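You operate a simulated robot arm through the tools that you are given. There is no shell and no other tool.

Carry out the task below with a simulated robot arm. There is one attempt and no reset: what you move stays moved.

JOB
Make a badge from the yellow puck in the teal drawer.
Fine: print cup first, then the white puck in the magnet cup; leave both cups as they are then, and the other pucks; shut the drawer.
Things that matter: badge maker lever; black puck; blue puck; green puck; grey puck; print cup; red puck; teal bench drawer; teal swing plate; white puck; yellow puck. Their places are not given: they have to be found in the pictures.

Only the result counts: the job must be done as asked and must still hold three seconds after the hand-in. Knocking over, shifting, dropping, spilling or breaking anything else fails it.

ROBOT AND FRAMES
A 6-joint arm with a two-finger gripper, fixed in place. Base frame: the origin is on the floor under the middle of its stand, x ahead of it, y to its left, z up. Readings come in mm, degrees, newtons and seconds.
It reaches about 1572 mm from its shoulder. Its first joint turns from -166.0 to 166.0 degrees. Payload 2.45 kg.
The TCP is the grasp point between the finger pads, 20 mm short of the fingertips. In the tool frame z runs along the fingers and y along their closing line. The gripper opens to 140 mm; its body begins 168 mm behind the TCP.
Orientation is that of the tool frame in the base frame, as a unit quaternion [x, y, z, w]. With the fingers straight down and closing along the base's y, the tool's x points along the base's -x, its y along +y and its z along -z.

CONTROLS
- The arm moves only by the tool servo_tool. Its argument "steps" is a list of rows, each a list of 7 numbers: the shift along the tool's x, y, z in mm, then the turn, a rotation vector about the tool's x, y, z in degrees, then the finger opening in mm, from 0 to 140. In form: [[x, y, z, wx, wy, wz, gripper], ...]. A call has 1 to 20 rows; each row is the pose to reach, as a shift and turn from the pose commanded when the call began, along the tool's axes at that moment. A row lasts 0.2 s, in which the tool goes at most 50 mm and 8.6 degrees; a call with a longer step from one row to the next is refused whole, and so is a gripper value outside its range. Where a pose cannot be reached the arm comes as near as it can. A force on the tool above 40 N (or 10 N above the force at the start of the call, whichever is more), or a blocked arm, ends the call early, and 0.2 s more pass. The fingers move at their own pace (about 45 mm/s each) and stop on an object; they squeeze with about 23 N. The grip force told is the motor's: it shows also when the fingers shut on nothing. Time passes only in rows, and 0.2 s behind the last, so rows that repeat a pose let the fingers close. It gives the time, the measured TCP pose, the force on the tool (base axes), the opening and the grip force at its end, in the units of the frame above (readings bear some noise), with the torque about the TCP (base axes, N m) and any sound that the robot's microphone picked up.
- Cameras (640 x 400 px; columns grow to the right, rows downward): "scene" is fixed at [226.7, 652.2, 1411.5]; the picture's right is [0.21, -0.98, 0.00], its down [-0.59, -0.13, -0.80] and it looks along [0.78, 0.17, -0.60] (base axes); focal length 214 px, centre (320, 200). "wrist" rides on the gripper at [78, 11, -209] in the tool frame; the picture's right is [-0.14, 0.99, 0.00], its down [-0.92, -0.13, -0.37] and it looks along [-0.37, -0.05, 0.93] (tool axes); focal length 280 px, centre (320, 200).
- capture(camera): a new picture of that camera. It takes no simulated time.
- point_at(camera, pixels): for up to 12 pixels [column, row] of the newest picture of that camera ("zoom" is the newest enlarged one), the place [x, y, z] in the base frame of the surface seen there, good to about 2 mm, but the place of the scene camera against the robot may be out by one fixed shift of up to 12 mm in any direction. It takes no simulated time.
- inspect(camera, box): a new picture of the part [left, top, right, bottom] of that camera's present view, enlarged. It takes no simulated time.
- finish_job(): hands the job in; it is judged then, once.

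Unless the task says otherwise, let go and move clear before handing in.

The tools are called after "Call:" by a JSON object that holds its "op" and its "data". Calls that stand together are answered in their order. servo_tool: Moves the arm, as the interface text tells. Its arguments: {"type":"object","properties":{"steps":{"type":"array","items":{"type":"array","items":{"type":"number"}}}},"required":["steps"]} The other tools are called the same way: capture (camera) takes a picture; point_at (camera, pixels) gives the place of the surface under pixels of a picture; inspect (camera, box) takes an enlarged picture of a part of a camera's view; finish_job () hands the job in.

At the start:

```text
clock: 0.0
eef_pos: [566.4, 569.4, 1285.2]
ee_rot: [0.0, 1.0, 0.001, 0.0]
ft_force: [0.1, -0.5, -1.0]
moment: [0.01, 0.03, -0.01]
opening: 140.2
grasp_force: 0.0
```

scene: 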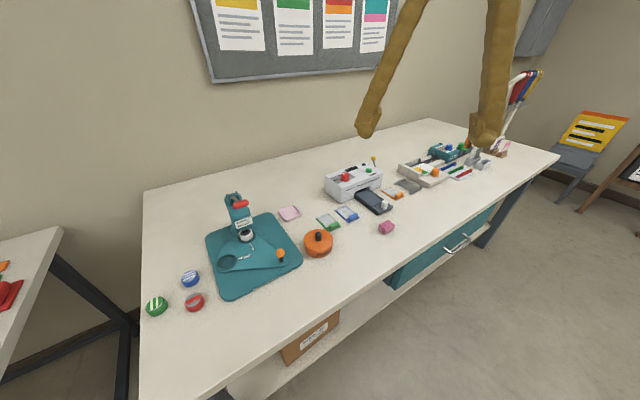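
wrist: 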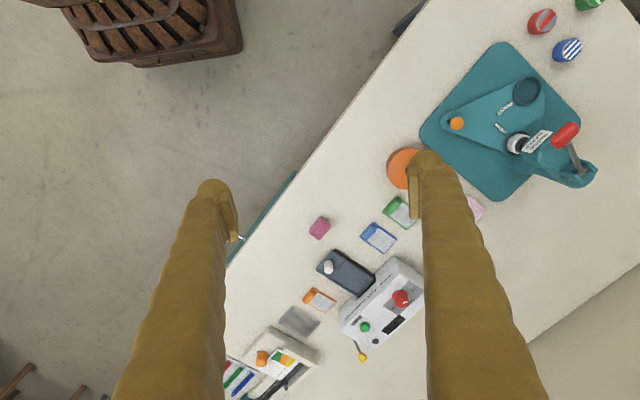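

The scene shows a badge press with a red lever near (240,215), a teal swing plate with an orange knob at (281,255), pucks at (157,306), (190,279) and (195,302), and a teal drawer at (445,245). I'll enlarge these areas before moving anything.

Call:
{"op": "inspect", "data": {"camera": "scene", "box": [140, 180, 340, 305]}}

Call:
{"op": "inspect", "data": {"camera": "scene", "box": [370, 180, 530, 300]}}

Call:
{"op": "inspect", "data": {"camera": "wrist", "box": [400, 0, 640, 220]}}

```text
3.20 times, centred on (240, 242) of scene
```

zoom: 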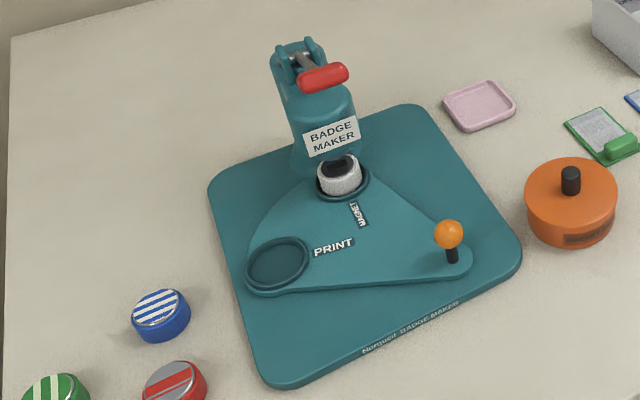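

```text
3.33 times, centred on (450, 240) of scene
```

zoom: 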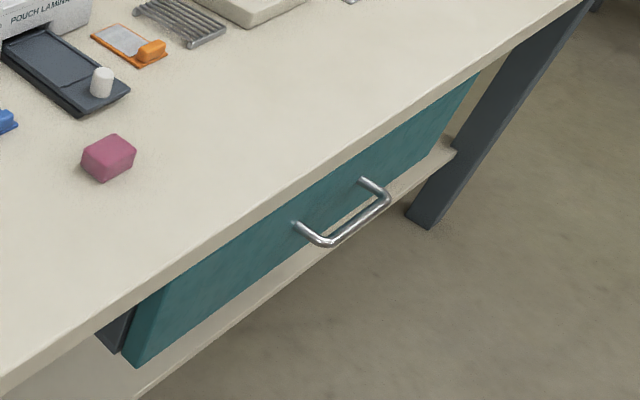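

```text
1.82 times, centred on (520, 110) of wrist
```

zoom: 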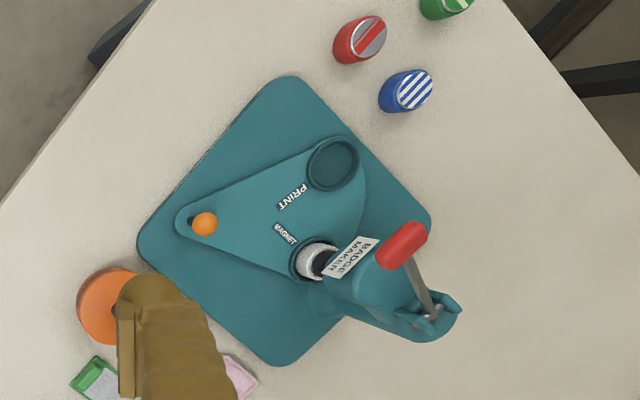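

The close-ups show the print cup empty on the plate, the white puck in the magnet cup under the head, and the drawer shut with a bar handle. I'll measure the key points next.

Call:
{"op": "point_at", "data": {"camera": "wrist", "pixels": [[526, 91], [456, 123], [519, 143], [566, 135], [541, 22], [569, 50], [595, 2], [508, 43], [422, 132], [580, 120], [500, 200], [585, 175]]}}

Call:
{"op": "point_at", "data": {"camera": "scene", "pixels": [[227, 263], [281, 254], [245, 236], [241, 204], [459, 246], [481, 236], [444, 250], [417, 277], [484, 218], [408, 268], [190, 276], [195, 301]]}}

```text
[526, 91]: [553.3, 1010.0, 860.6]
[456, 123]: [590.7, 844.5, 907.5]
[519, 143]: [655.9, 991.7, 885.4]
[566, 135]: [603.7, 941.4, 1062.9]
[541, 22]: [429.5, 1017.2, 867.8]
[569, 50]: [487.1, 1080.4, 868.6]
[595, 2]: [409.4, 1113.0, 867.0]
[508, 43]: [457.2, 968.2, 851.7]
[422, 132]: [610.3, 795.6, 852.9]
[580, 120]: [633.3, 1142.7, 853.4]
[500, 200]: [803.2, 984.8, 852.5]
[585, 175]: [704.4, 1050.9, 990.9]
```

```text
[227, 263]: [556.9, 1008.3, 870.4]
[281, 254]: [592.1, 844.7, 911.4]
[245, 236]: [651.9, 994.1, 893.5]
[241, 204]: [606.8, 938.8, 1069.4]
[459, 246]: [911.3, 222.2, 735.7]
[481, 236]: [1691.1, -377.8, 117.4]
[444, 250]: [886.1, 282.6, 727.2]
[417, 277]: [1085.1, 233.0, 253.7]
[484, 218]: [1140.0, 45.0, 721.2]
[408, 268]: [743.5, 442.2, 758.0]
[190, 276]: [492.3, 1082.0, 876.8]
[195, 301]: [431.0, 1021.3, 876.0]
```

The scene and wrist readings differ by about (+3, +1, +8) mm, and the drawer front runs along (1,-1)/√2. I'll bring the wrist camera over the drawer handle, staying well above the bench.

Call:
{"op": "servo_tool", "data": {"steps": [[-11, -31, 24, 0, 0, 0, 140], [-22, -62, 48, 0, 0, 0, 140], [-33, -92, 71, 0, 0, 0, 140], [-45, -123, 95, 0, 0, 0, 140], [-56, -154, 119, 0, 0, 0, 140], [-67, -185, 143, 0, 0, 0, 140], [-78, -215, 166, 0, 0, 0, 140], [-89, -246, 190, 0, 0, 0, 140], [-100, -277, 214, 0, 0, 0, 140], [-111, -308, 238, 0, 0, 0, 140], [-122, -339, 261, 0, 0, 0, 140], [-134, -369, 285, 0, 0, 0, 140], [-134, -369, 285, 0, 0, 0, 140]]}}

Call:
{"op": "capture", "data": {"camera": "wrist"}}

Call:
{"op": "capture", "data": {"camera": "scene"}}

```text
clock: 2.8
eef_pos: [699.1, 199.1, 1001.7]
ee_rot: [0.0, 1.0, 0.0, 0.001]
ft_force: [0.4, -1.2, -0.1]
moment: [0.02, -0.01, -0.04]
opening: 140.0
grasp_force: 0.1
```

```text
taken
```

wrist: 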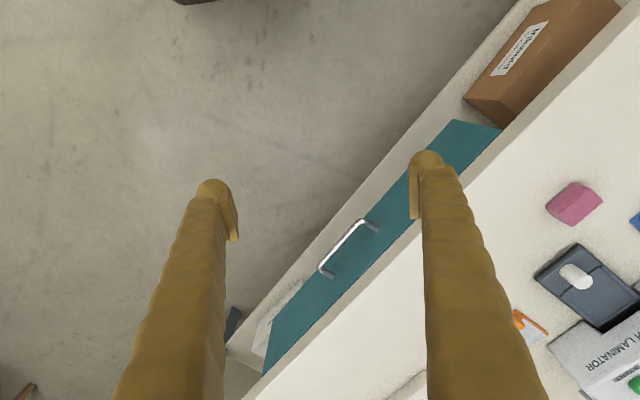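

```text
taken
```

scene: 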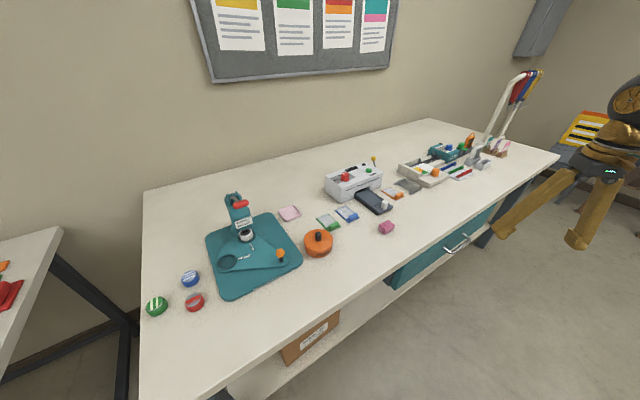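

The handle bar shows in the wrist view from (320,272) to (365,222), with its posts running back to the teal front. I'll enlarge it to measure it.

Call:
{"op": "inspect", "data": {"camera": "wrist", "box": [260, 180, 420, 300]}}

Call:
{"op": "point_at", "data": {"camera": "wrist", "pixels": [[320, 270], [342, 245], [362, 222], [376, 230], [332, 275], [480, 135], [498, 130], [275, 360], [455, 120], [280, 310], [530, 110], [420, 230]]}}

```text
3.33 times, centred on (340, 240) of wrist
```

zoom: 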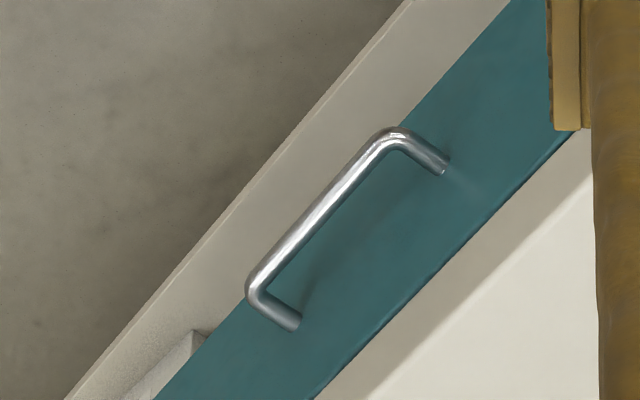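

```text
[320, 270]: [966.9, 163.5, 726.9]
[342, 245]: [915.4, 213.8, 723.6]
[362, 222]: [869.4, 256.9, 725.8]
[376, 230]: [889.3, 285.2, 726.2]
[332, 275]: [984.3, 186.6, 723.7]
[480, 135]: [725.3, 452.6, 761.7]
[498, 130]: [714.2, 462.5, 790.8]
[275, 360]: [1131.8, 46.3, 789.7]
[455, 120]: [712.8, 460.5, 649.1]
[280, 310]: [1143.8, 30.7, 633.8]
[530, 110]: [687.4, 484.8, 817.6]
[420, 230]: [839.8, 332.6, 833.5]
```

The bar runs from (967,164) to (869,257) at z≈722, about 32 mm off the front plane (x+y≈1175). I'll turn the tool 45° so it lines up with the drawer normal.

Call:
{"op": "servo_tool", "data": {"steps": [[-8, -25, 8, 0, 0, 7.5, 100], [-17, -50, 17, 0, 0, 15, 80], [-25, -75, 26, 0, 0, 22.5, 70], [-34, -100, 34, 0, 0, 30, 60], [-42, -125, 43, 0, 0, 37.5, 60], [-51, -149, 52, 0, 0, 45, 60], [-51, -149, 52, 0, 0, 45, 60]]}}

```text
clock: 4.4
eef_pos: [750.7, 49.5, 949.1]
ee_rot: [0.384, 0.923, 0.001, 0.0]
ft_force: [-0.1, -0.6, 0.1]
moment: [0.03, 0.0, 0.06]
opening: 60.3
grasp_force: 0.1
```

The tool is aligned, so I'll tilt it to horizontal, closing vertically, while moving down to a stand-off in front of the handle.

Call:
{"op": "servo_tool", "data": {"steps": [[0, 8, 18, -8.2, 0, 0, 60], [0, 16, 36, -16.4, 0, 0, 60], [0, 24, 54, -24.5, 0, 0, 60], [0, 32, 72, -32.7, 0, 0, 60], [-1, 40, 90, -40.9, 0, 0, 60], [-1, 48, 110, -49.1, 0, 0, 60], [-1, 58, 132, -57.3, 0, 0, 60], [-1, 70, 154, -65.5, 0, 0, 60], [-2, 82, 178, -73.6, 0, 0, 60], [-2, 96, 202, -81.8, 0, 0, 60], [-2, 112, 227, -90, 0, 0, 60], [-2, 112, 227, -90, 0, 0, 60]]}}

Call:
{"op": "capture", "data": {"camera": "wrist"}}

Call:
{"op": "capture", "data": {"camera": "scene"}}

```text
clock: 7.0
eef_pos: [832.3, 128.7, 722.0]
ee_rot: [0.271, 0.652, 0.654, 0.271]
ft_force: [-0.4, 0.8, 0.1]
moment: [0.04, 0.01, 0.02]
opening: 60.1
grasp_force: 0.1
```

```text
taken
```

wrist: 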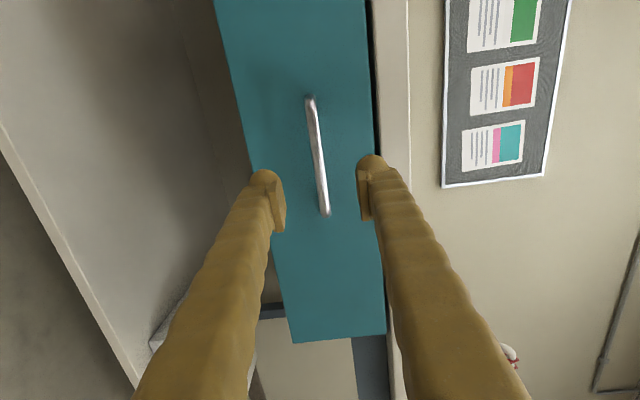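

```text
taken
```

scene: 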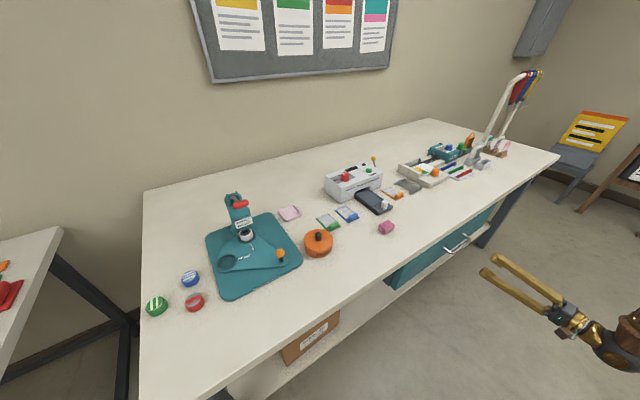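

The handle now lies between the fingers in the wrist view, around (317,155). I'll check its exact position.

Call:
{"op": "point_at", "data": {"camera": "wrist", "pixels": [[310, 105], [317, 155], [324, 205], [322, 190], [290, 200], [350, 200], [265, 180], [372, 165]]}}

```text
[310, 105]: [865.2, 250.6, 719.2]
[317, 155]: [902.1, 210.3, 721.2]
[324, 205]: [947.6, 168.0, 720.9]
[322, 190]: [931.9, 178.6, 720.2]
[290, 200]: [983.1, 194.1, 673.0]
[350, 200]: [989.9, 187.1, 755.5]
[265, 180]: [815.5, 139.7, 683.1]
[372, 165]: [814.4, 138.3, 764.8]
```

The bar is centred at about z=720.5 with its front at x+y≈1114. I'll advance 114 mm and close on it.

Call:
{"op": "servo_tool", "data": {"steps": [[0, -1, 30, 0, 0, 0, 60], [0, -1, 60, 0, 0, 0, 60], [0, -1, 90, 0, 0, 0, 60], [0, -1, 113, 0, 0, 0, 60], [0, -1, 113, 0, 0, 0, 60], [0, -1, 113, 0, 0, 0, 30], [0, -1, 113, 0, 0, 0, 8], [0, -1, 113, 0, 0, 0, 0], [0, -1, 113, 0, 0, 0, 0], [0, -1, 113, 0, 0, 0, 0]]}}

Call:
{"op": "capture", "data": {"camera": "wrist"}}

```text
clock: 9.2
eef_pos: [912.1, 207.4, 720.1]
ee_rot: [0.271, 0.653, 0.653, 0.27]
ft_force: [2.8, -2.5, -23.2]
moment: [0.0, 0.11, -0.03]
opening: 10.1
grasp_force: 37.2
```

```text
taken
```

wrist: 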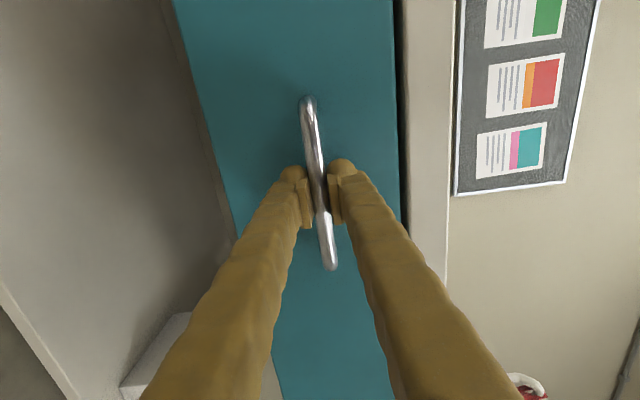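

The bar is gripped at opening 10.1 mm with a small vertical preload of about -23 N. I'll lower the command 1.5 mm to ease it, then pull the drawer out along the tool's -z.

Call:
{"op": "servo_tool", "data": {"steps": [[0, -1.5, 0, 0, 0, 0, 0], [0, -1.5, -8, 0, 0, 0, 0], [0, -1.5, -20, 0, 0, 0, 0], [0, -1.5, -35, 0, 0, 0, 0], [0, -1.5, -50, 0, 0, 0, 0], [0, -1.5, -65, 0, 0, 0, 0], [0, -1.5, -80, 0, 0, 0, 0], [0, -1.5, -95, 0, 0, 0, 0], [0, -1.5, -110, 0, 0, 0, 0], [0, -1.5, -120, 0, 0, 0, 0]]}}

Call:
{"op": "capture", "data": {"camera": "scene"}}

```text
clock: 11.4
eef_pos: [827.6, 123.4, 721.0]
ee_rot: [0.27, 0.652, 0.654, 0.271]
ft_force: [4.2, -3.1, 25.3]
moment: [0.04, -0.1, -0.11]
opening: 10.2
grasp_force: 36.7
```

```text
taken
```

scene: 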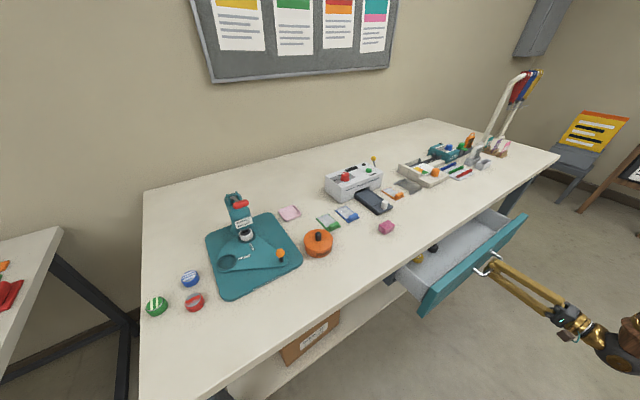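

The drawer slid out and pucks show inside near (418,258) and (433,247). I'll look closer to decide how much farther to pull.

Call:
{"op": "inspect", "data": {"camera": "scene", "box": [380, 200, 540, 320]}}

```text
3.33 times, centred on (460, 260) of scene
```

zoom: 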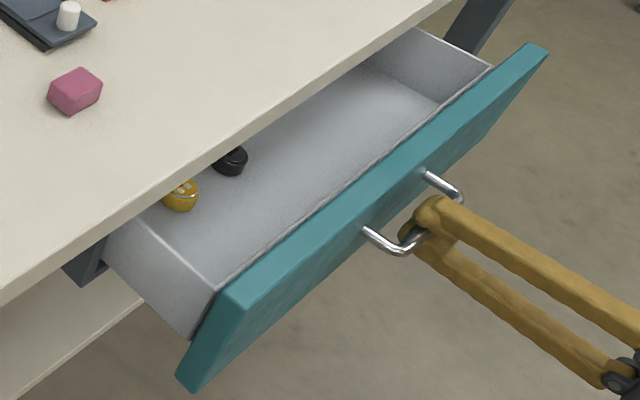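

The yellow and black pucks are still partly under the bench edge. I'll pull another 110 mm with the vertical preload evened out.

Call:
{"op": "servo_tool", "data": {"steps": [[0, 0.7, 0, 0, 0, 0, 0], [0, 0.7, -10, 0, 0, 0, 0], [0, 0.7, -22, 0, 0, 0, 0], [0, 0.7, -36, 0, 0, 0, 0], [0, 0.7, -50, 0, 0, 0, 0], [0, 0.7, -64, 0, 0, 0, 0], [0, 0.7, -78, 0, 0, 0, 0], [0, 0.7, -92, 0, 0, 0, 0], [0, 0.7, -104, 0, 0, 0, 0], [0, 0.7, -112, 0, 0, 0, 0], [0, 0.7, -112, 0, 0, 0, 0]]}}

Call:
{"op": "inspect", "data": {"camera": "scene", "box": [380, 200, 540, 320]}}

```text
clock: 13.8
eef_pos: [748.5, 44.1, 720.0]
ee_rot: [0.271, 0.653, 0.654, 0.271]
ft_force: [11.2, -12.9, 4.8]
moment: [-0.03, -0.05, -0.42]
opening: 9.7
grasp_force: 37.7
```

```text
3.33 times, centred on (460, 260) of scene
```

zoom: 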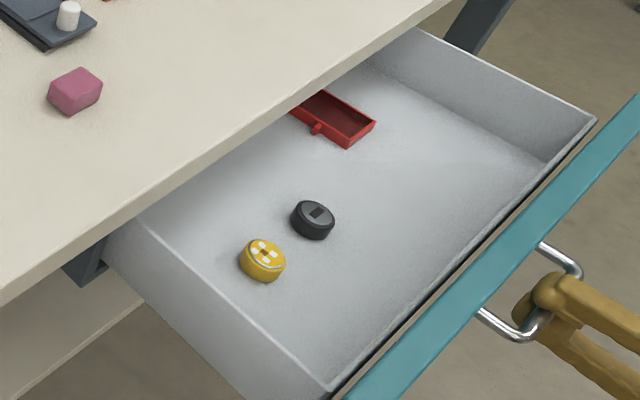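

The drawer is out about 232 mm, with the yellow puck and the black one both clear of the bench edge. I'll release the handle and back off.

Call:
{"op": "servo_tool", "data": {"steps": [[0, 0, 0, 0, 0, 0, 20], [0, 0, 0, 0, 0, 0, 40], [0, 0, 0, 0, 0, 0, 60], [0, 0, 0, 0, 0, 0, 60], [0, 0, -15, 0, 0, 0, 60], [0, 0, -45, 0, 0, 0, 60], [0, 0, -80, 0, 0, 0, 60], [0, 0, -110, 0, 0, 0, 60], [0, 0, -110, 0, 0, 0, 60]]}}

Call:
{"op": "inspect", "data": {"camera": "scene", "box": [380, 200, 540, 320]}}

```text
clock: 15.8
eef_pos: [670.4, -33.5, 720.6]
ee_rot: [0.271, 0.653, 0.653, 0.271]
ft_force: [0.4, -1.0, -1.0]
moment: [0.01, 0.0, 0.01]
opening: 60.2
grasp_force: 0.0
```

```text
3.33 times, centred on (460, 260) of scene
```

zoom: 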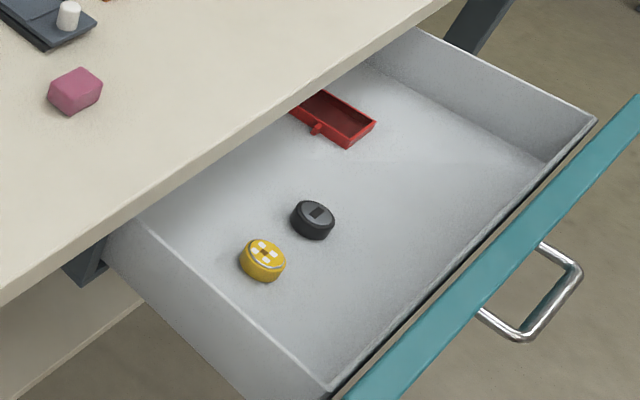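

The drawer stays put. I'll measure the yellow and black pucks and the drawer walls from the enlarged view.

Call:
{"op": "point_at", "data": {"camera": "zoom", "pixels": [[263, 252], [246, 258], [285, 265], [262, 276], [313, 214], [313, 234], [150, 235], [325, 385], [230, 330], [350, 250], [440, 30], [620, 130]]}}

```text
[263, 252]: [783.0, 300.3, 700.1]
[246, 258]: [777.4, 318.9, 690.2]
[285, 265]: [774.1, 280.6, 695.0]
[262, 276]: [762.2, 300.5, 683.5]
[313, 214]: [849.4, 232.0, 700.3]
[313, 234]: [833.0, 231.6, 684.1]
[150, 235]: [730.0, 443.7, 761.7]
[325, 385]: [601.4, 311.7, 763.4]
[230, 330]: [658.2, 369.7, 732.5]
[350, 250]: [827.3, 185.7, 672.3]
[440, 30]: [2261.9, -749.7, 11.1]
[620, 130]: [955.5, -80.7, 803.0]
```

Yellow sits near (780,299) with its top about z 692, and black is 95 mm away along (1,-1). I'll rise and turn the tool back to vertical before viewing the drawer from above.

Call:
{"op": "servo_tool", "data": {"steps": [[0, 25, -5, 8, 0, 0, 80], [0, 55, -5, 16, 0, 0, 100], [0, 85, -5, 24, 0, 0, 100], [0, 115, 0, 32, 0, 0, 100], [0, 145, 5, 40, 0, 0, 100], [0, 175, 10, 48, 0, 0, 100], [0, 205, 20, 56, 0, 0, 100], [0, 235, 30, 64, 0, 0, 100], [0, 265, 40, 72, 0, 0, 100], [0, 280, 50, 80, 0, 0, 100], [0, 280, 60, 88, 0, 0, 100], [0, 280, 65, 90, 0, 0, 100], [0, 280, 65, 90, 0, 0, 100]]}}

```text
clock: 18.6
eef_pos: [715.4, 12.1, 999.3]
ee_rot: [0.383, 0.924, -0.001, 0.0]
ft_force: [-0.6, -1.0, 0.5]
moment: [-0.03, 0.03, -0.05]
opening: 100.1
grasp_force: 0.1
```

The tool is vertical again. I'll rotate -90° about tool z, so the fingers close parallel to the bench edge, and move over the open drawer to look.

Call:
{"op": "servo_tool", "data": {"steps": [[14, 12, 3, 0, 0, -8.2, 100], [29, 25, 7, 0, 0, -16.4, 100], [43, 37, 11, 0, 0, -24.5, 100], [57, 50, 14, 0, 0, -32.7, 100], [72, 62, 18, 0, 0, -40.9, 100], [86, 74, 21, 0, 0, -49.1, 100], [100, 87, 25, 0, 0, -57.3, 100], [115, 99, 28, 0, 0, -65.5, 100], [129, 112, 32, 0, 0, -73.6, 100], [143, 124, 35, 0, 0, -81.8, 100], [158, 136, 39, 0, 0, -90, 100], [158, 136, 39, 0, 0, -90, 100]]}}

Call:
{"op": "capture", "data": {"camera": "wrist"}}

Call:
{"op": "inspect", "data": {"camera": "wrist", "box": [220, 100, 420, 225]}}

```text
clock: 21.2
eef_pos: [700.0, 220.2, 960.9]
ee_rot: [-0.384, 0.923, 0.0, 0.0]
ft_force: [0.0, -0.2, -0.1]
moment: [0.02, 0.0, 0.02]
opening: 100.0
grasp_force: 0.0
```

```text
taken
```

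wrist: 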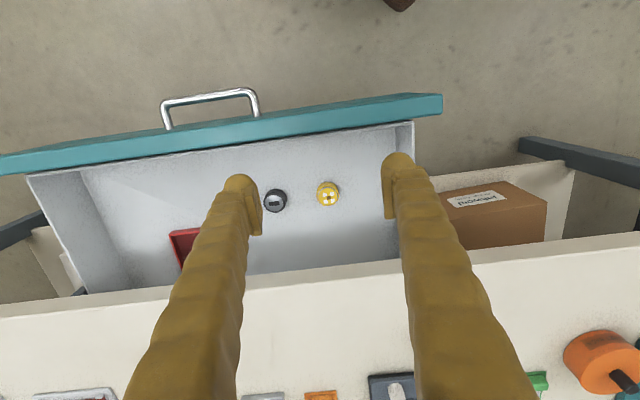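

```text
3.20 times, centred on (320, 162) of wrist
```

zoom: 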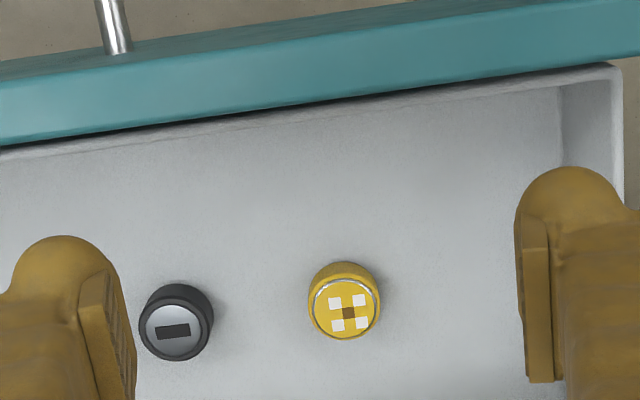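

The yellow puck shows clearly at wrist (328,195). I'll measure it along with the black one, the drawer floor and rims, and the bench edge.

Call:
{"op": "point_at", "data": {"camera": "zoom", "pixels": [[346, 308], [318, 308], [376, 308], [346, 282], [346, 336], [340, 265], [175, 331], [420, 330], [300, 250], [600, 75], [300, 85]]}}

Call:
{"op": "point_at", "data": {"camera": "wrist", "pixels": [[328, 195], [328, 262], [328, 268], [328, 290], [328, 340], [420, 100], [240, 180], [394, 160]]}}

```text
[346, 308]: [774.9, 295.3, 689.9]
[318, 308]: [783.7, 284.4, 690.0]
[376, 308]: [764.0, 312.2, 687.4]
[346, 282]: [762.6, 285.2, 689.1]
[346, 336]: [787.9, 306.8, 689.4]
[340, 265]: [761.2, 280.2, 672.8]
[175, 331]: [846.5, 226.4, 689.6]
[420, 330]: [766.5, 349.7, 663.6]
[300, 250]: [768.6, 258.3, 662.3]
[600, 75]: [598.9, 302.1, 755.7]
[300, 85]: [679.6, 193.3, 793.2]
```

```text
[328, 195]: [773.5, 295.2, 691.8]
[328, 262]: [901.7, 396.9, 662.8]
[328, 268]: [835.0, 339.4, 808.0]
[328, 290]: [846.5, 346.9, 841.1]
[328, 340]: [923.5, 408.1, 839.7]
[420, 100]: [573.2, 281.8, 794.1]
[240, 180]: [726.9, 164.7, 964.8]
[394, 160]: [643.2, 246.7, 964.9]
```

The yellow puck's top centre is (774.8, 295.5, 690) and the drawer floor is at 663. Before choosing a grip height, I'll check the print cup's depth and width from the scene camera.

Call:
{"op": "inspect", "data": {"camera": "scene", "box": [205, 230, 285, 280]}}

```text
8.00 times, centred on (245, 255) of scene
```

zoom: 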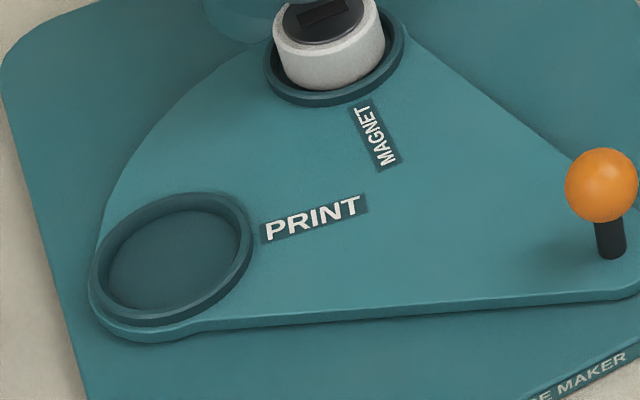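

The cup is a shallow ring, wider than a puck, and the white puck already sits in the magnet cup. I'll measure the rim, floor and knob from this zoom.

Call:
{"op": "point_at", "data": {"camera": "zoom", "pixels": [[175, 258], [97, 275], [244, 230], [195, 200], [150, 322], [112, 268], [235, 235], [300, 260], [600, 185], [610, 245], [330, 30], [460, 150]]}}

```text
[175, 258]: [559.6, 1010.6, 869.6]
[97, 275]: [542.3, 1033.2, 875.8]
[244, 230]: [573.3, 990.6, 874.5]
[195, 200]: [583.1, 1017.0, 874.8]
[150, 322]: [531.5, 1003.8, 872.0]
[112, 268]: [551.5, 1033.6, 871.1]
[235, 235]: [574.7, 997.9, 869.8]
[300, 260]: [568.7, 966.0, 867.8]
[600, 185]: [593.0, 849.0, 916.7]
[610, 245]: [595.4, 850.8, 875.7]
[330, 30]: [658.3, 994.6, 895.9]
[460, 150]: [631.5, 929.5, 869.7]
```

The cup floor sits near plate level with a rim about 5 mm high, so I can hold the puck by its upper 16 mm. I'll move over the yellow puck at a safe height first.

Call:
{"op": "servo_tool", "data": {"steps": [[-30, 0, 0, 0, 0, 0, 64], [-60, 0, 0, 0, 0, 0, 64], [-90, 0, 20, 0, 0, 0, 64], [-106, 0.4, 50, 0, 0, 0, 64], [-106, 0.4, 90, 0, 0, 0, 64], [-106, 0.4, 130, 0, 0, 0, 64], [-106, 0.4, 165, 0, 0, 0, 64], [-106, 0.4, 190, 0, 0, 0, 64], [-106, 0.4, 200, 0, 0, 0, 64], [-106, 0.4, 200, 0, 0, 0, 64]]}}

Call:
{"op": "capture", "data": {"camera": "wrist"}}

```text
clock: 23.4
eef_pos: [775.1, 296.5, 761.6]
ee_rot: [-0.382, 0.924, 0.0, 0.0]
ft_force: [0.8, -0.2, 0.4]
moment: [-0.01, -0.01, -0.01]
opening: 64.0
grasp_force: 0.0
```

```text
taken
```

wrist: 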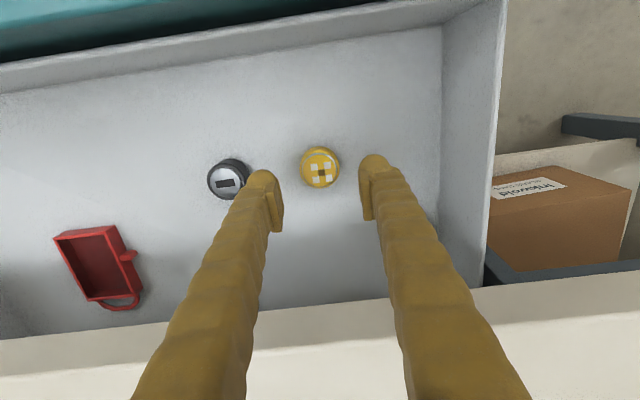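

The puck is centred between the fingers at (320,167). I'll check its position once more from this closer view.

Call:
{"op": "point_at", "data": {"camera": "wrist", "pixels": [[320, 170], [304, 168], [338, 166], [321, 154], [321, 184], [228, 182], [265, 178], [374, 163]]}}

```text
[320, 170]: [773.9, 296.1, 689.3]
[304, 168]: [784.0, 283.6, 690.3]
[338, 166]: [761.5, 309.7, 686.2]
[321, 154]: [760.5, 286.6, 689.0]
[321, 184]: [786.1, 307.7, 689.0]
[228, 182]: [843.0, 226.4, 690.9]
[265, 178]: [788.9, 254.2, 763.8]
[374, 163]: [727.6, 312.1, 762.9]
```

It is centred within 2 mm. I'll descend 67 mm to TCP z≈694 and close gently on it.

Call:
{"op": "servo_tool", "data": {"steps": [[0, 0, 25, 0, 0, 0, 64], [0, 0, 50, 0, 0, 0, 64], [0, 0, 67, 0, 0, 0, 64], [0, 0, 67, 0, 0, 0, 64], [0, 0, 67, 0, 0, 0, 50], [0, 0, 67, 0, 0, 0, 40], [0, 0, 67, 0, 0, 0, 30], [0, 0, 67, 0, 0, 0, 30], [0, 0, 67, 0, 0, 0, 30]]}}

Call:
{"op": "capture", "data": {"camera": "wrist"}}

```text
clock: 25.4
eef_pos: [775.4, 295.1, 694.3]
ee_rot: [-0.383, 0.924, 0.0, -0.001]
ft_force: [0.1, 0.1, -0.1]
moment: [-0.01, -0.03, 0.03]
opening: 39.6
grasp_force: 23.1
```

```text
taken
```

wrist: 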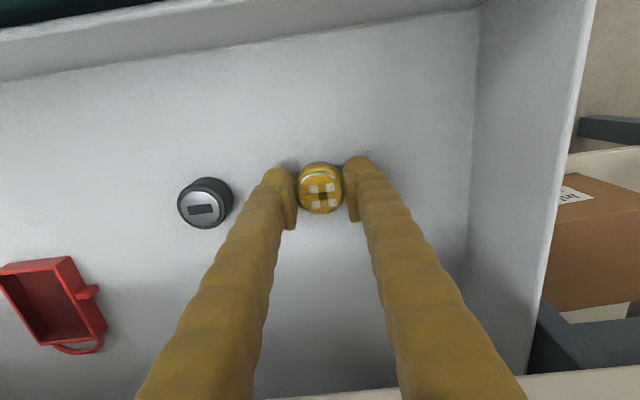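

The puck is held at opening 39.6 mm with 23 N. I'll lift it straight up out of the drawer to about z=1150.

Call:
{"op": "servo_tool", "data": {"steps": [[0, 0, -10, 0, 0, 0, 30], [0, 0, -30, 0, 0, 0, 30], [0, 0, -60, 0, 0, 0, 30], [0, 0, -100, 0, 0, 0, 30], [0, 0, -145, 0, 0, 0, 30], [0, 0, -190, 0, 0, 0, 30], [0, 0, -235, 0, 0, 0, 30], [0, 0, -280, 0, 0, 0, 30], [0, 0, -325, 0, 0, 0, 30], [0, 0, -370, 0, 0, 0, 30], [0, 0, -415, 0, 0, 0, 30], [0, 0, -445, 0, 0, 0, 30], [0, 0, -456, 0, 0, 0, 30]]}}

Call:
{"op": "capture", "data": {"camera": "wrist"}}

```text
clock: 28.2
eef_pos: [774.7, 295.6, 1149.9]
ee_rot: [-0.383, 0.924, 0.0, 0.0]
ft_force: [0.5, -0.3, 0.1]
moment: [0.01, 0.01, 0.02]
opening: 39.6
grasp_force: 23.5
```

```text
taken
```

wrist: 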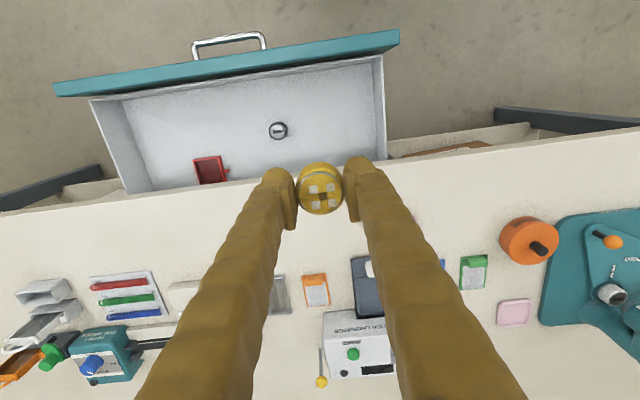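

The puck is secure. I'll carry it high, rotating +90° on the way so the fingers close along (1,1), to a viewpoint above the badge maker.

Call:
{"op": "servo_tool", "data": {"steps": [[-18, 35, -5, 0, 0, 4.5, 30], [-37, 71, -10, 0, 0, 9, 30], [-55, 106, -15, 0, 0, 13.5, 30], [-73, 141, -20, 0, 0, 18, 30], [-92, 176, -25, 0, 0, 22.5, 30], [-110, 212, -30, 0, 0, 27, 30], [-128, 247, -30, 0, 0, 31.5, 30], [-147, 282, -30, 0, 0, 36, 30], [-165, 318, -30, 0, 0, 40.5, 30], [-183, 353, -30, 0, 0, 45, 30], [-201, 388, -30, 0, 0, 49.5, 30], [-220, 423, -30, 0, 0, 54, 30], [-238, 459, -30, 0, 0, 58.5, 30], [-256, 494, -30, 0, 0, 63, 30], [-275, 529, -30, 0, 0, 67.5, 30], [-293, 565, -30, 0, 0, 72, 30], [-311, 600, -30, 0, 0, 76.5, 30], [-330, 635, -30, 0, 0, 81, 30], [-348, 670, -30, 0, 0, 85.5, 30], [-366, 706, -30, 0, 0, 90, 30]]}}

Call:
{"op": "capture", "data": {"camera": "wrist"}}

Call:
{"op": "capture", "data": {"camera": "scene"}}

```text
clock: 32.4
eef_pos: [515.4, 1017.1, 1155.8]
ee_rot: [0.383, 0.924, -0.002, 0.0]
ft_force: [0.6, -0.6, -0.3]
moment: [0.03, 0.07, 0.01]
opening: 39.6
grasp_force: 23.2
out of reach, approached as far as the arm can: row 19, 20
```

```text
taken
```

wrist: 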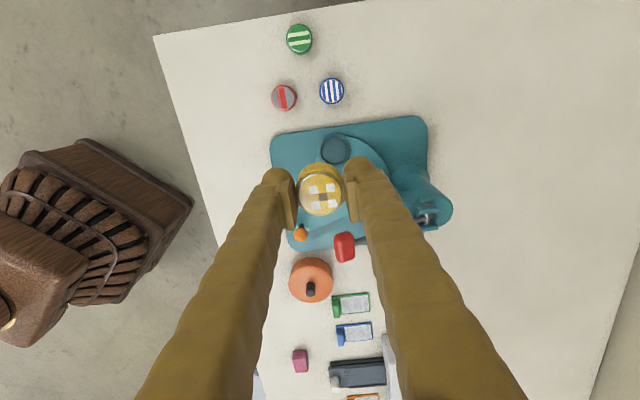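

```text
taken
```

scene: 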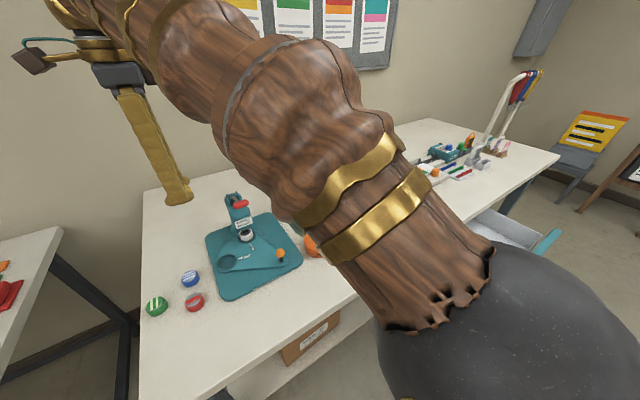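

The arm reached (515,1017,1156), the reach limit at that height, and the puck is still held. From here the print cup shows at (335,150), so I'll enlarge the badge maker.

Call:
{"op": "inspect", "data": {"camera": "wrist", "box": [260, 105, 460, 230]}}

Call:
{"op": "point_at", "data": {"camera": "zoom", "pixels": [[240, 142], [200, 142], [280, 138], [240, 108], [345, 150], [400, 200], [560, 260], [540, 370], [130, 410], [275, 430], [300, 130], [540, 300]]}}

Call:
{"op": "point_at", "data": {"camera": "wrist", "pixels": [[344, 247], [341, 236], [347, 258], [336, 248], [353, 246], [301, 233], [335, 150], [322, 150], [348, 149], [335, 138]]}}

```text
3.20 times, centred on (360, 168) of wrist
```

zoom: 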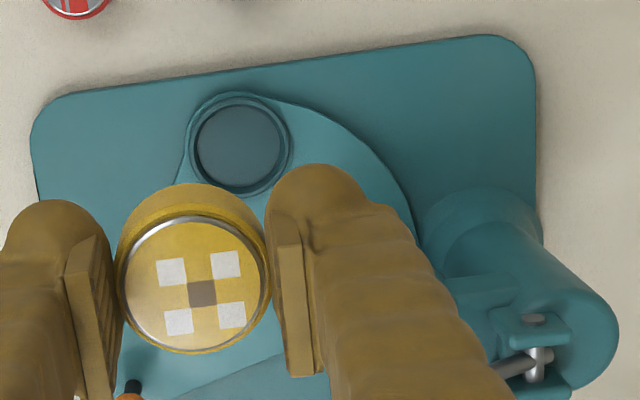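

```text
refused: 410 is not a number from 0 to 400
```

```text
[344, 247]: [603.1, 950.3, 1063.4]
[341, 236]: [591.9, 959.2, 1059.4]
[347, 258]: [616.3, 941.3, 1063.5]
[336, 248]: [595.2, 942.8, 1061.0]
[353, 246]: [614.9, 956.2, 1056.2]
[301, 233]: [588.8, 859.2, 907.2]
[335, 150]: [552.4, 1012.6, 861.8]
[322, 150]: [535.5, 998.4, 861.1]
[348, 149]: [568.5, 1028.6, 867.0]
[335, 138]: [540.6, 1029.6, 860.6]
```

The lever handle's top is near (604,949,1063), about 70 mm from the cup axis. I'll re-measure the cup rim and floor from the zoom.

Call:
{"op": "point_at", "data": {"camera": "zoom", "pixels": [[240, 144], [204, 144], [278, 144], [240, 112], [240, 178], [193, 144], [290, 144], [240, 97], [240, 190], [330, 140], [480, 210], [560, 350]]}}

```text
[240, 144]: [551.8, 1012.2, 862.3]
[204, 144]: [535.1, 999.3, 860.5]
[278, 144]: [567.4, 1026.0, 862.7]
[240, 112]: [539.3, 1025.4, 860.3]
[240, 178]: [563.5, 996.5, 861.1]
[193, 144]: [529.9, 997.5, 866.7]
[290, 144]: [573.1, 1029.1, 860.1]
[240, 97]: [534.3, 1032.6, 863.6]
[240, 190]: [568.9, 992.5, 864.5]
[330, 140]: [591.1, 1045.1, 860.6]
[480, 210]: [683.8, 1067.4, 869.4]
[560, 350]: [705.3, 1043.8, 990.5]
```

The cup centre is about (551.5, 1012.2), floor 861, rim about 866. I'll check how wide the gripper body is, since it will pass close to the lever handle.

Call:
{"op": "inspect", "data": {"camera": "scene", "box": [20, 0, 260, 220]}}

Call:
{"op": "point_at", "data": {"camera": "zoom", "pixels": [[180, 200], [240, 180], [330, 190], [300, 230], [370, 225], [340, 520], [110, 155], [250, 220]]}}

```text
1.82 times, centred on (140, 110) of scene
```

zoom: 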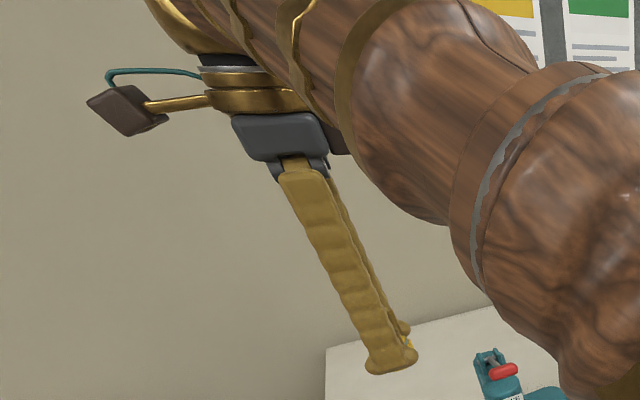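

```text
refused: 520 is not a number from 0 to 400
```

The gripper body is a fairly compact block. I'll check how high the forearm passes, because it will come down as I lower the tool.

Call:
{"op": "point_at", "data": {"camera": "scene", "pixels": [[510, 330], [400, 300], [340, 200], [290, 130], [210, 60], [120, 80], [150, 90], [140, 60], [265, 160], [175, 190]]}}

```text
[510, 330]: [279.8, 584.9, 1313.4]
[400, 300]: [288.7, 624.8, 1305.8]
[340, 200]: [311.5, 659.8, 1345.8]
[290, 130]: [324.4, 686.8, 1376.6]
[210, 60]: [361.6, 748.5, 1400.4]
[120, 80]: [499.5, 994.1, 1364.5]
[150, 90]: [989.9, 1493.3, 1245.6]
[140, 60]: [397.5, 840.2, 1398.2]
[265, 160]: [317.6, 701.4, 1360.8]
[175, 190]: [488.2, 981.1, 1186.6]
```

The forearm stays well above everything, but the gripper body will pass near the lever handle. I'll descend part way with a 6° lean away from the lever and verify the pose.

Call:
{"op": "servo_tool", "data": {"steps": [[-5, 4, 20, 0, -1.2, 0, 30], [-10, 9, 40, 0, -2.4, 0, 30], [-16, 13, 60, 0, -3.6, 0, 30], [-21, 18, 80, 0, -4.8, 0, 30], [-26, 22, 100, 0, -6, 0, 30], [-26, 22, 100, 0, -6, 0, 30]]}}

Call:
{"op": "capture", "data": {"camera": "wrist"}}

Call:
{"op": "capture", "data": {"camera": "scene"}}

```text
clock: 33.8
eef_pos: [549.7, 1010.7, 1058.3]
ee_rot: [0.382, 0.923, -0.02, 0.049]
ft_force: [0.7, -0.5, 0.9]
moment: [0.02, -0.02, 0.02]
opening: 39.7
grasp_force: 23.2
```

```text
taken
```

wrist: 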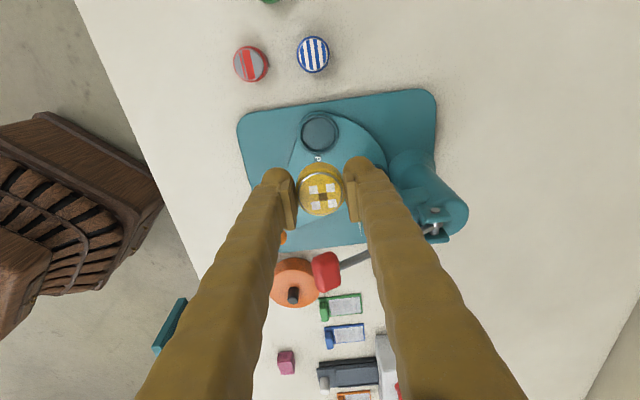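

```text
taken
```

scene: 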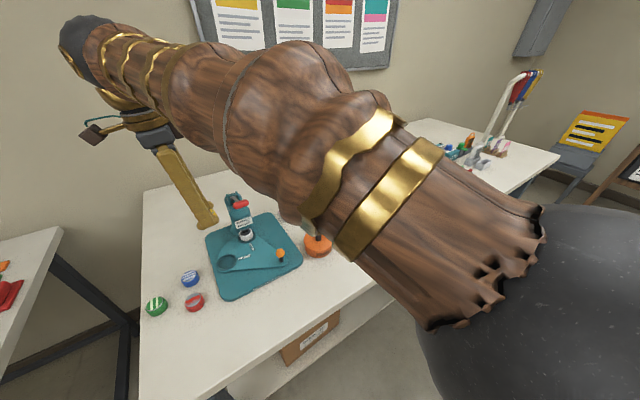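

The pose now tracks correctly at (549.7, 1010.7, 1058). I'll measure the cup again from this closer view.

Call:
{"op": "inspect", "data": {"camera": "wrist", "box": [240, 80, 400, 180]}}

Call:
{"op": "point_at", "data": {"camera": "wrist", "pixels": [[320, 133], [304, 133], [336, 133], [320, 117], [320, 149], [301, 133], [339, 133], [320, 114], [320, 152], [326, 272], [317, 262], [335, 280]]}}

```text
4.00 times, centred on (320, 130) of wrist
```

zoom: 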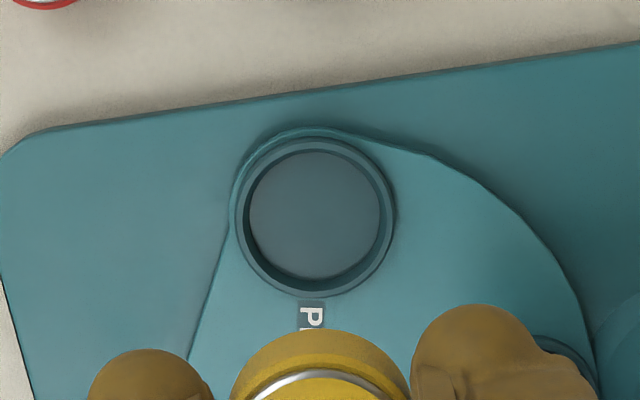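

```text
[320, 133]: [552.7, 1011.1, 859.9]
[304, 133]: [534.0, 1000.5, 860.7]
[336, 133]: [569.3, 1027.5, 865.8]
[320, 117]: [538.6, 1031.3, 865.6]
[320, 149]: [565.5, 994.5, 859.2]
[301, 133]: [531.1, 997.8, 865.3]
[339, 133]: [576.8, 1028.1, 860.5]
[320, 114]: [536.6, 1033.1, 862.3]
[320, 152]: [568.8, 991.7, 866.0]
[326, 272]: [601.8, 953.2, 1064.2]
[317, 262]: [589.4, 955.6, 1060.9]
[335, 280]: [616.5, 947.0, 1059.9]
```

I'll take exact readings on the cup's floor and rim edges from this zoom.

Call:
{"op": "point_at", "data": {"camera": "zoom", "pixels": [[314, 215], [255, 215], [374, 215], [314, 158], [314, 272], [240, 215], [388, 215], [314, 145], [314, 287]]}}

```text
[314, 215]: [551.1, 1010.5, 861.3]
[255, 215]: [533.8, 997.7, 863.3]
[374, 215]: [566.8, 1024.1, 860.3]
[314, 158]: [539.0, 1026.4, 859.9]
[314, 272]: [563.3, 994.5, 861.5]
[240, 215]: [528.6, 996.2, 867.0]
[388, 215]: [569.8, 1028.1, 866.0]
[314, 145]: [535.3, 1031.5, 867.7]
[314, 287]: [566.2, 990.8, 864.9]
```

The cup centre refines to (550.6, 1011.3) with floor 861. I'll lower to about z=930 over it, holding the lean, then check clearance to the lever.

Call:
{"op": "servo_tool", "data": {"steps": [[4, 1.1, 25, 0, 0, 0, 30], [7, 1.1, 50, 0, 0, 0, 30], [10, 1.1, 75, 0, 0, 0, 30], [13.5, 1.1, 100, 0, 0, 0, 30], [16.4, 1.1, 127.3, 0, 0, 0, 30], [16.4, 1.1, 127.3, 0, 0, 0, 30]]}}

Call:
{"op": "capture", "data": {"camera": "wrist"}}

Call:
{"op": "inspect", "data": {"camera": "scene", "box": [100, 120, 340, 320]}}

```text
clock: 35.2
eef_pos: [548.6, 1015.7, 931.2]
ee_rot: [0.383, 0.922, -0.02, 0.049]
ft_force: [-0.3, -0.2, -0.6]
moment: [-0.02, 0.01, -0.04]
opening: 39.4
grasp_force: 22.6
```

```text
taken
```

wrist: 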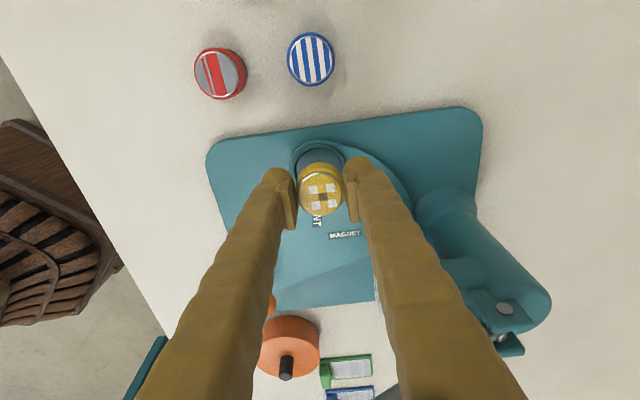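

```text
2.00 times, centred on (220, 220) of scene
```

zoom: 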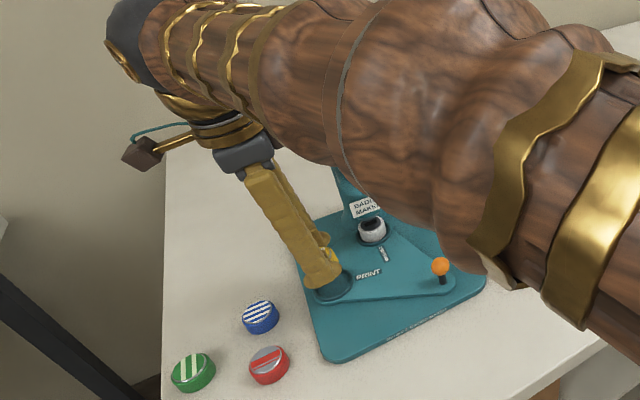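

The puck hangs over the print cup, but the forearm now covers the lever in the scene view. I'll check the forearm and wrist heights before going lower.

Call:
{"op": "point_at", "data": {"camera": "scene", "pixels": [[225, 190], [240, 180], [215, 165], [260, 195], [300, 220], [330, 240], [222, 196], [232, 205], [190, 140], [270, 205], [285, 215], [262, 204]]}}

```text
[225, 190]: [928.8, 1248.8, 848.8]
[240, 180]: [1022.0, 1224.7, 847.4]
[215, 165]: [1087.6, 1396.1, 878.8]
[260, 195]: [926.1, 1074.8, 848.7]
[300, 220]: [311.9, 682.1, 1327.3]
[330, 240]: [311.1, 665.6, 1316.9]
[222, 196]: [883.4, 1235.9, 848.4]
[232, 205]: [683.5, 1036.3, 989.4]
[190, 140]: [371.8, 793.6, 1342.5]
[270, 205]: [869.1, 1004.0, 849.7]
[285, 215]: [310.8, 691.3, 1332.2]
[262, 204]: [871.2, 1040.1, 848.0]
```

Those readings belonged to the older scene picture, so I'll use the newest zoom instead.

Call:
{"op": "point_at", "data": {"camera": "zoom", "pixels": [[310, 150], [330, 165], [280, 120], [250, 110], [340, 130], [380, 200], [245, 158], [225, 130], [275, 140], [440, 150], [355, 195], [320, 190]]}}

```text
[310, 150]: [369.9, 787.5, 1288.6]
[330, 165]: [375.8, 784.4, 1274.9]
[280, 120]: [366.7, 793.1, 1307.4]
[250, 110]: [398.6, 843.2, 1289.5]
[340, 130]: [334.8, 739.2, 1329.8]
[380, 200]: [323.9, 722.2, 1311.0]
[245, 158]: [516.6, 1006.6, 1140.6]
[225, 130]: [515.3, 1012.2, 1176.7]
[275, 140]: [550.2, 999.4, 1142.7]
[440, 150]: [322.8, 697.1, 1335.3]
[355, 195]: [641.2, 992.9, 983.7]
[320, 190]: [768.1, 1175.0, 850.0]
```

The forearm and wrist stay above 1140, clear of the lever (top about 1070), even after another 35 mm. I'll lower the puck into the cup to just above its floor.

Call:
{"op": "servo_tool", "data": {"steps": [[0.5, -1, 12, 0, 0, 0, 30], [1.5, -1, 24, 0, 0, 0, 30], [2.6, -1, 32, 0, 0, 0, 30], [2.9, -1, 35, 0, 0, 0, 30], [2.9, -1, 35, 0, 0, 0, 30]]}}

Call:
{"op": "capture", "data": {"camera": "wrist"}}

Call:
{"op": "inspect", "data": {"camera": "scene", "box": [200, 190, 320, 290]}}

```text
clock: 36.4
eef_pos: [547.9, 1013.2, 898.1]
ee_rot: [0.382, 0.923, -0.019, 0.049]
ft_force: [0.2, -0.7, 0.8]
moment: [-0.04, 0.0, -0.04]
opening: 39.4
grasp_force: 23.0
```

```text
taken
```

wrist: 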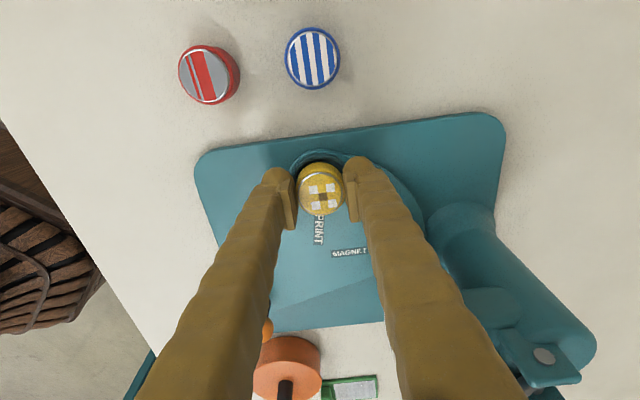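

```text
4.00 times, centred on (260, 240) of scene
```

zoom: 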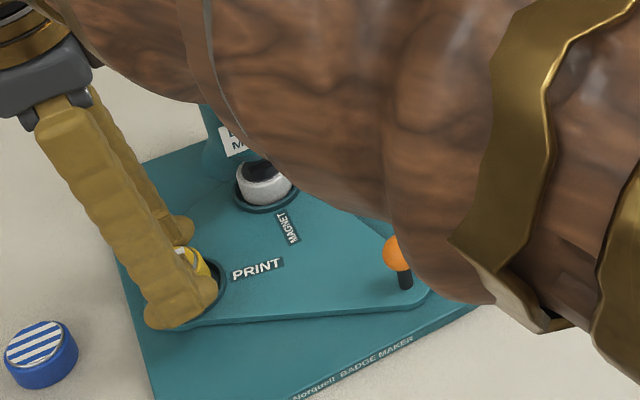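

The puck's lower edge is just inside the rim, at TCP (547.9, 1013.2, 898) with no contact force. I'll lower 3 mm more and let go.

Call:
{"op": "servo_tool", "data": {"steps": [[0.2, 0, 2, 0, 0, 0, 30], [0.3, 0, 3.5, 0, 0, 0, 30], [0.3, 0, 3.5, 0, 0, 0, 30], [0.3, 0, 3.5, 0, 0, 0, 44], [0.3, 0, 3.5, 0, 0, 0, 52], [0.3, 0, 3.5, 0, 0, 0, 60], [0.3, 0, 3.5, 0, 0, 0, 66], [0.3, 0, 3.5, 0, 0, 0, 66]]}}

Call:
{"op": "capture", "data": {"camera": "wrist"}}

```text
clock: 38.2
eef_pos: [547.9, 1012.9, 893.6]
ee_rot: [0.383, 0.922, -0.02, 0.048]
ft_force: [-0.2, 0.0, 0.7]
moment: [-0.01, -0.03, 0.01]
opening: 66.0
grasp_force: 0.1
```

```text
taken
```

wrist: 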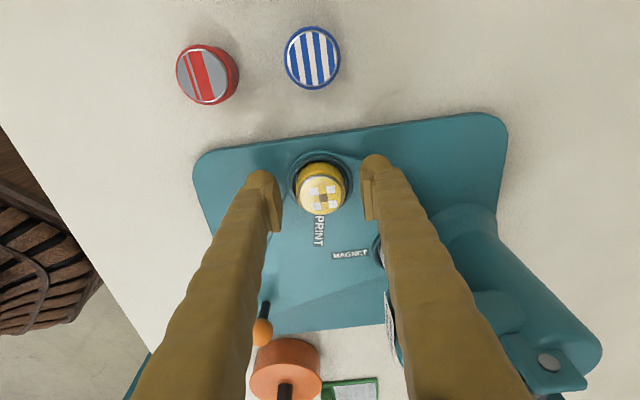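

The yellow puck sits in the print cup at (320,188) and the fingers are clear of it. I'll back straight out along the tool axis.

Call:
{"op": "servo_tool", "data": {"steps": [[0, 0, -15, 0, 0, 0, 66], [0, 0, -40, 0, 0, 0, 66], [0, 0, -80, 0, 0, 0, 66], [0, 0, -120, 0, 0, 0, 66], [0, 0, -160, 0, 0, 0, 66], [0, 0, -180, 0, 0, 0, 66], [0, 0, -180, 0, 0, 0, 66]]}}

Call:
{"op": "capture", "data": {"camera": "wrist"}}

Call:
{"op": "inspect", "data": {"camera": "wrist", "box": [230, 80, 430, 280]}}

```text
clock: 39.8
eef_pos: [533.9, 1026.3, 1071.8]
ee_rot: [0.382, 0.923, -0.02, 0.048]
ft_force: [0.2, 0.2, 1.5]
moment: [-0.01, 0.0, 0.01]
opening: 65.9
grasp_force: 0.1
```

```text
taken
```

wrist: 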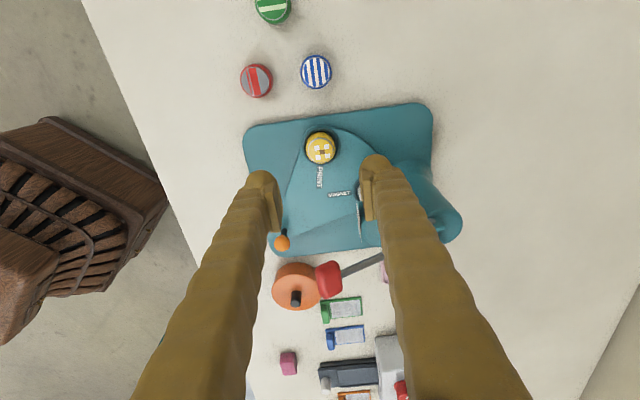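

```text
2.00 times, centred on (330, 180) of wrist
```

zoom: 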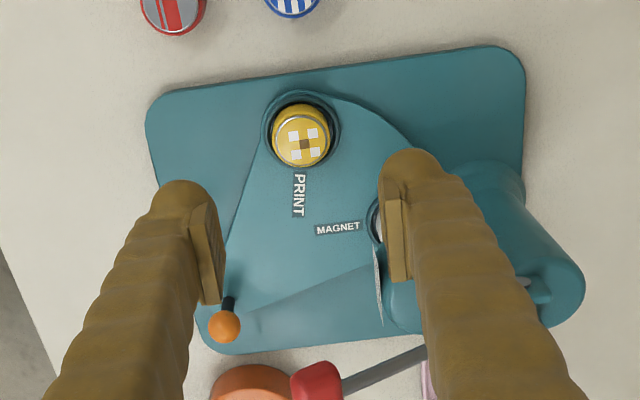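

The puck looks seated. I'll check that it lies flat, and measure the magnet cup and knob.

Call:
{"op": "point_at", "data": {"camera": "zoom", "pixels": [[301, 138], [280, 138], [325, 138], [301, 117], [301, 160], [225, 328], [230, 303], [374, 218], [377, 225], [316, 380], [240, 250], [340, 300]]}}

```text
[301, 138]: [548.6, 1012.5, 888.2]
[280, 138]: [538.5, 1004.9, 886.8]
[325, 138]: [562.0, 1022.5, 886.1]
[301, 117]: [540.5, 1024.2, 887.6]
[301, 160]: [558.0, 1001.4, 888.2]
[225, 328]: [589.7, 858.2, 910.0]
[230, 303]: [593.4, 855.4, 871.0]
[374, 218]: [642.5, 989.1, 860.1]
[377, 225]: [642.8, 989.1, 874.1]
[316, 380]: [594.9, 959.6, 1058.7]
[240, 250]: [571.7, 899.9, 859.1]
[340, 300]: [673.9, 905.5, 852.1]
```

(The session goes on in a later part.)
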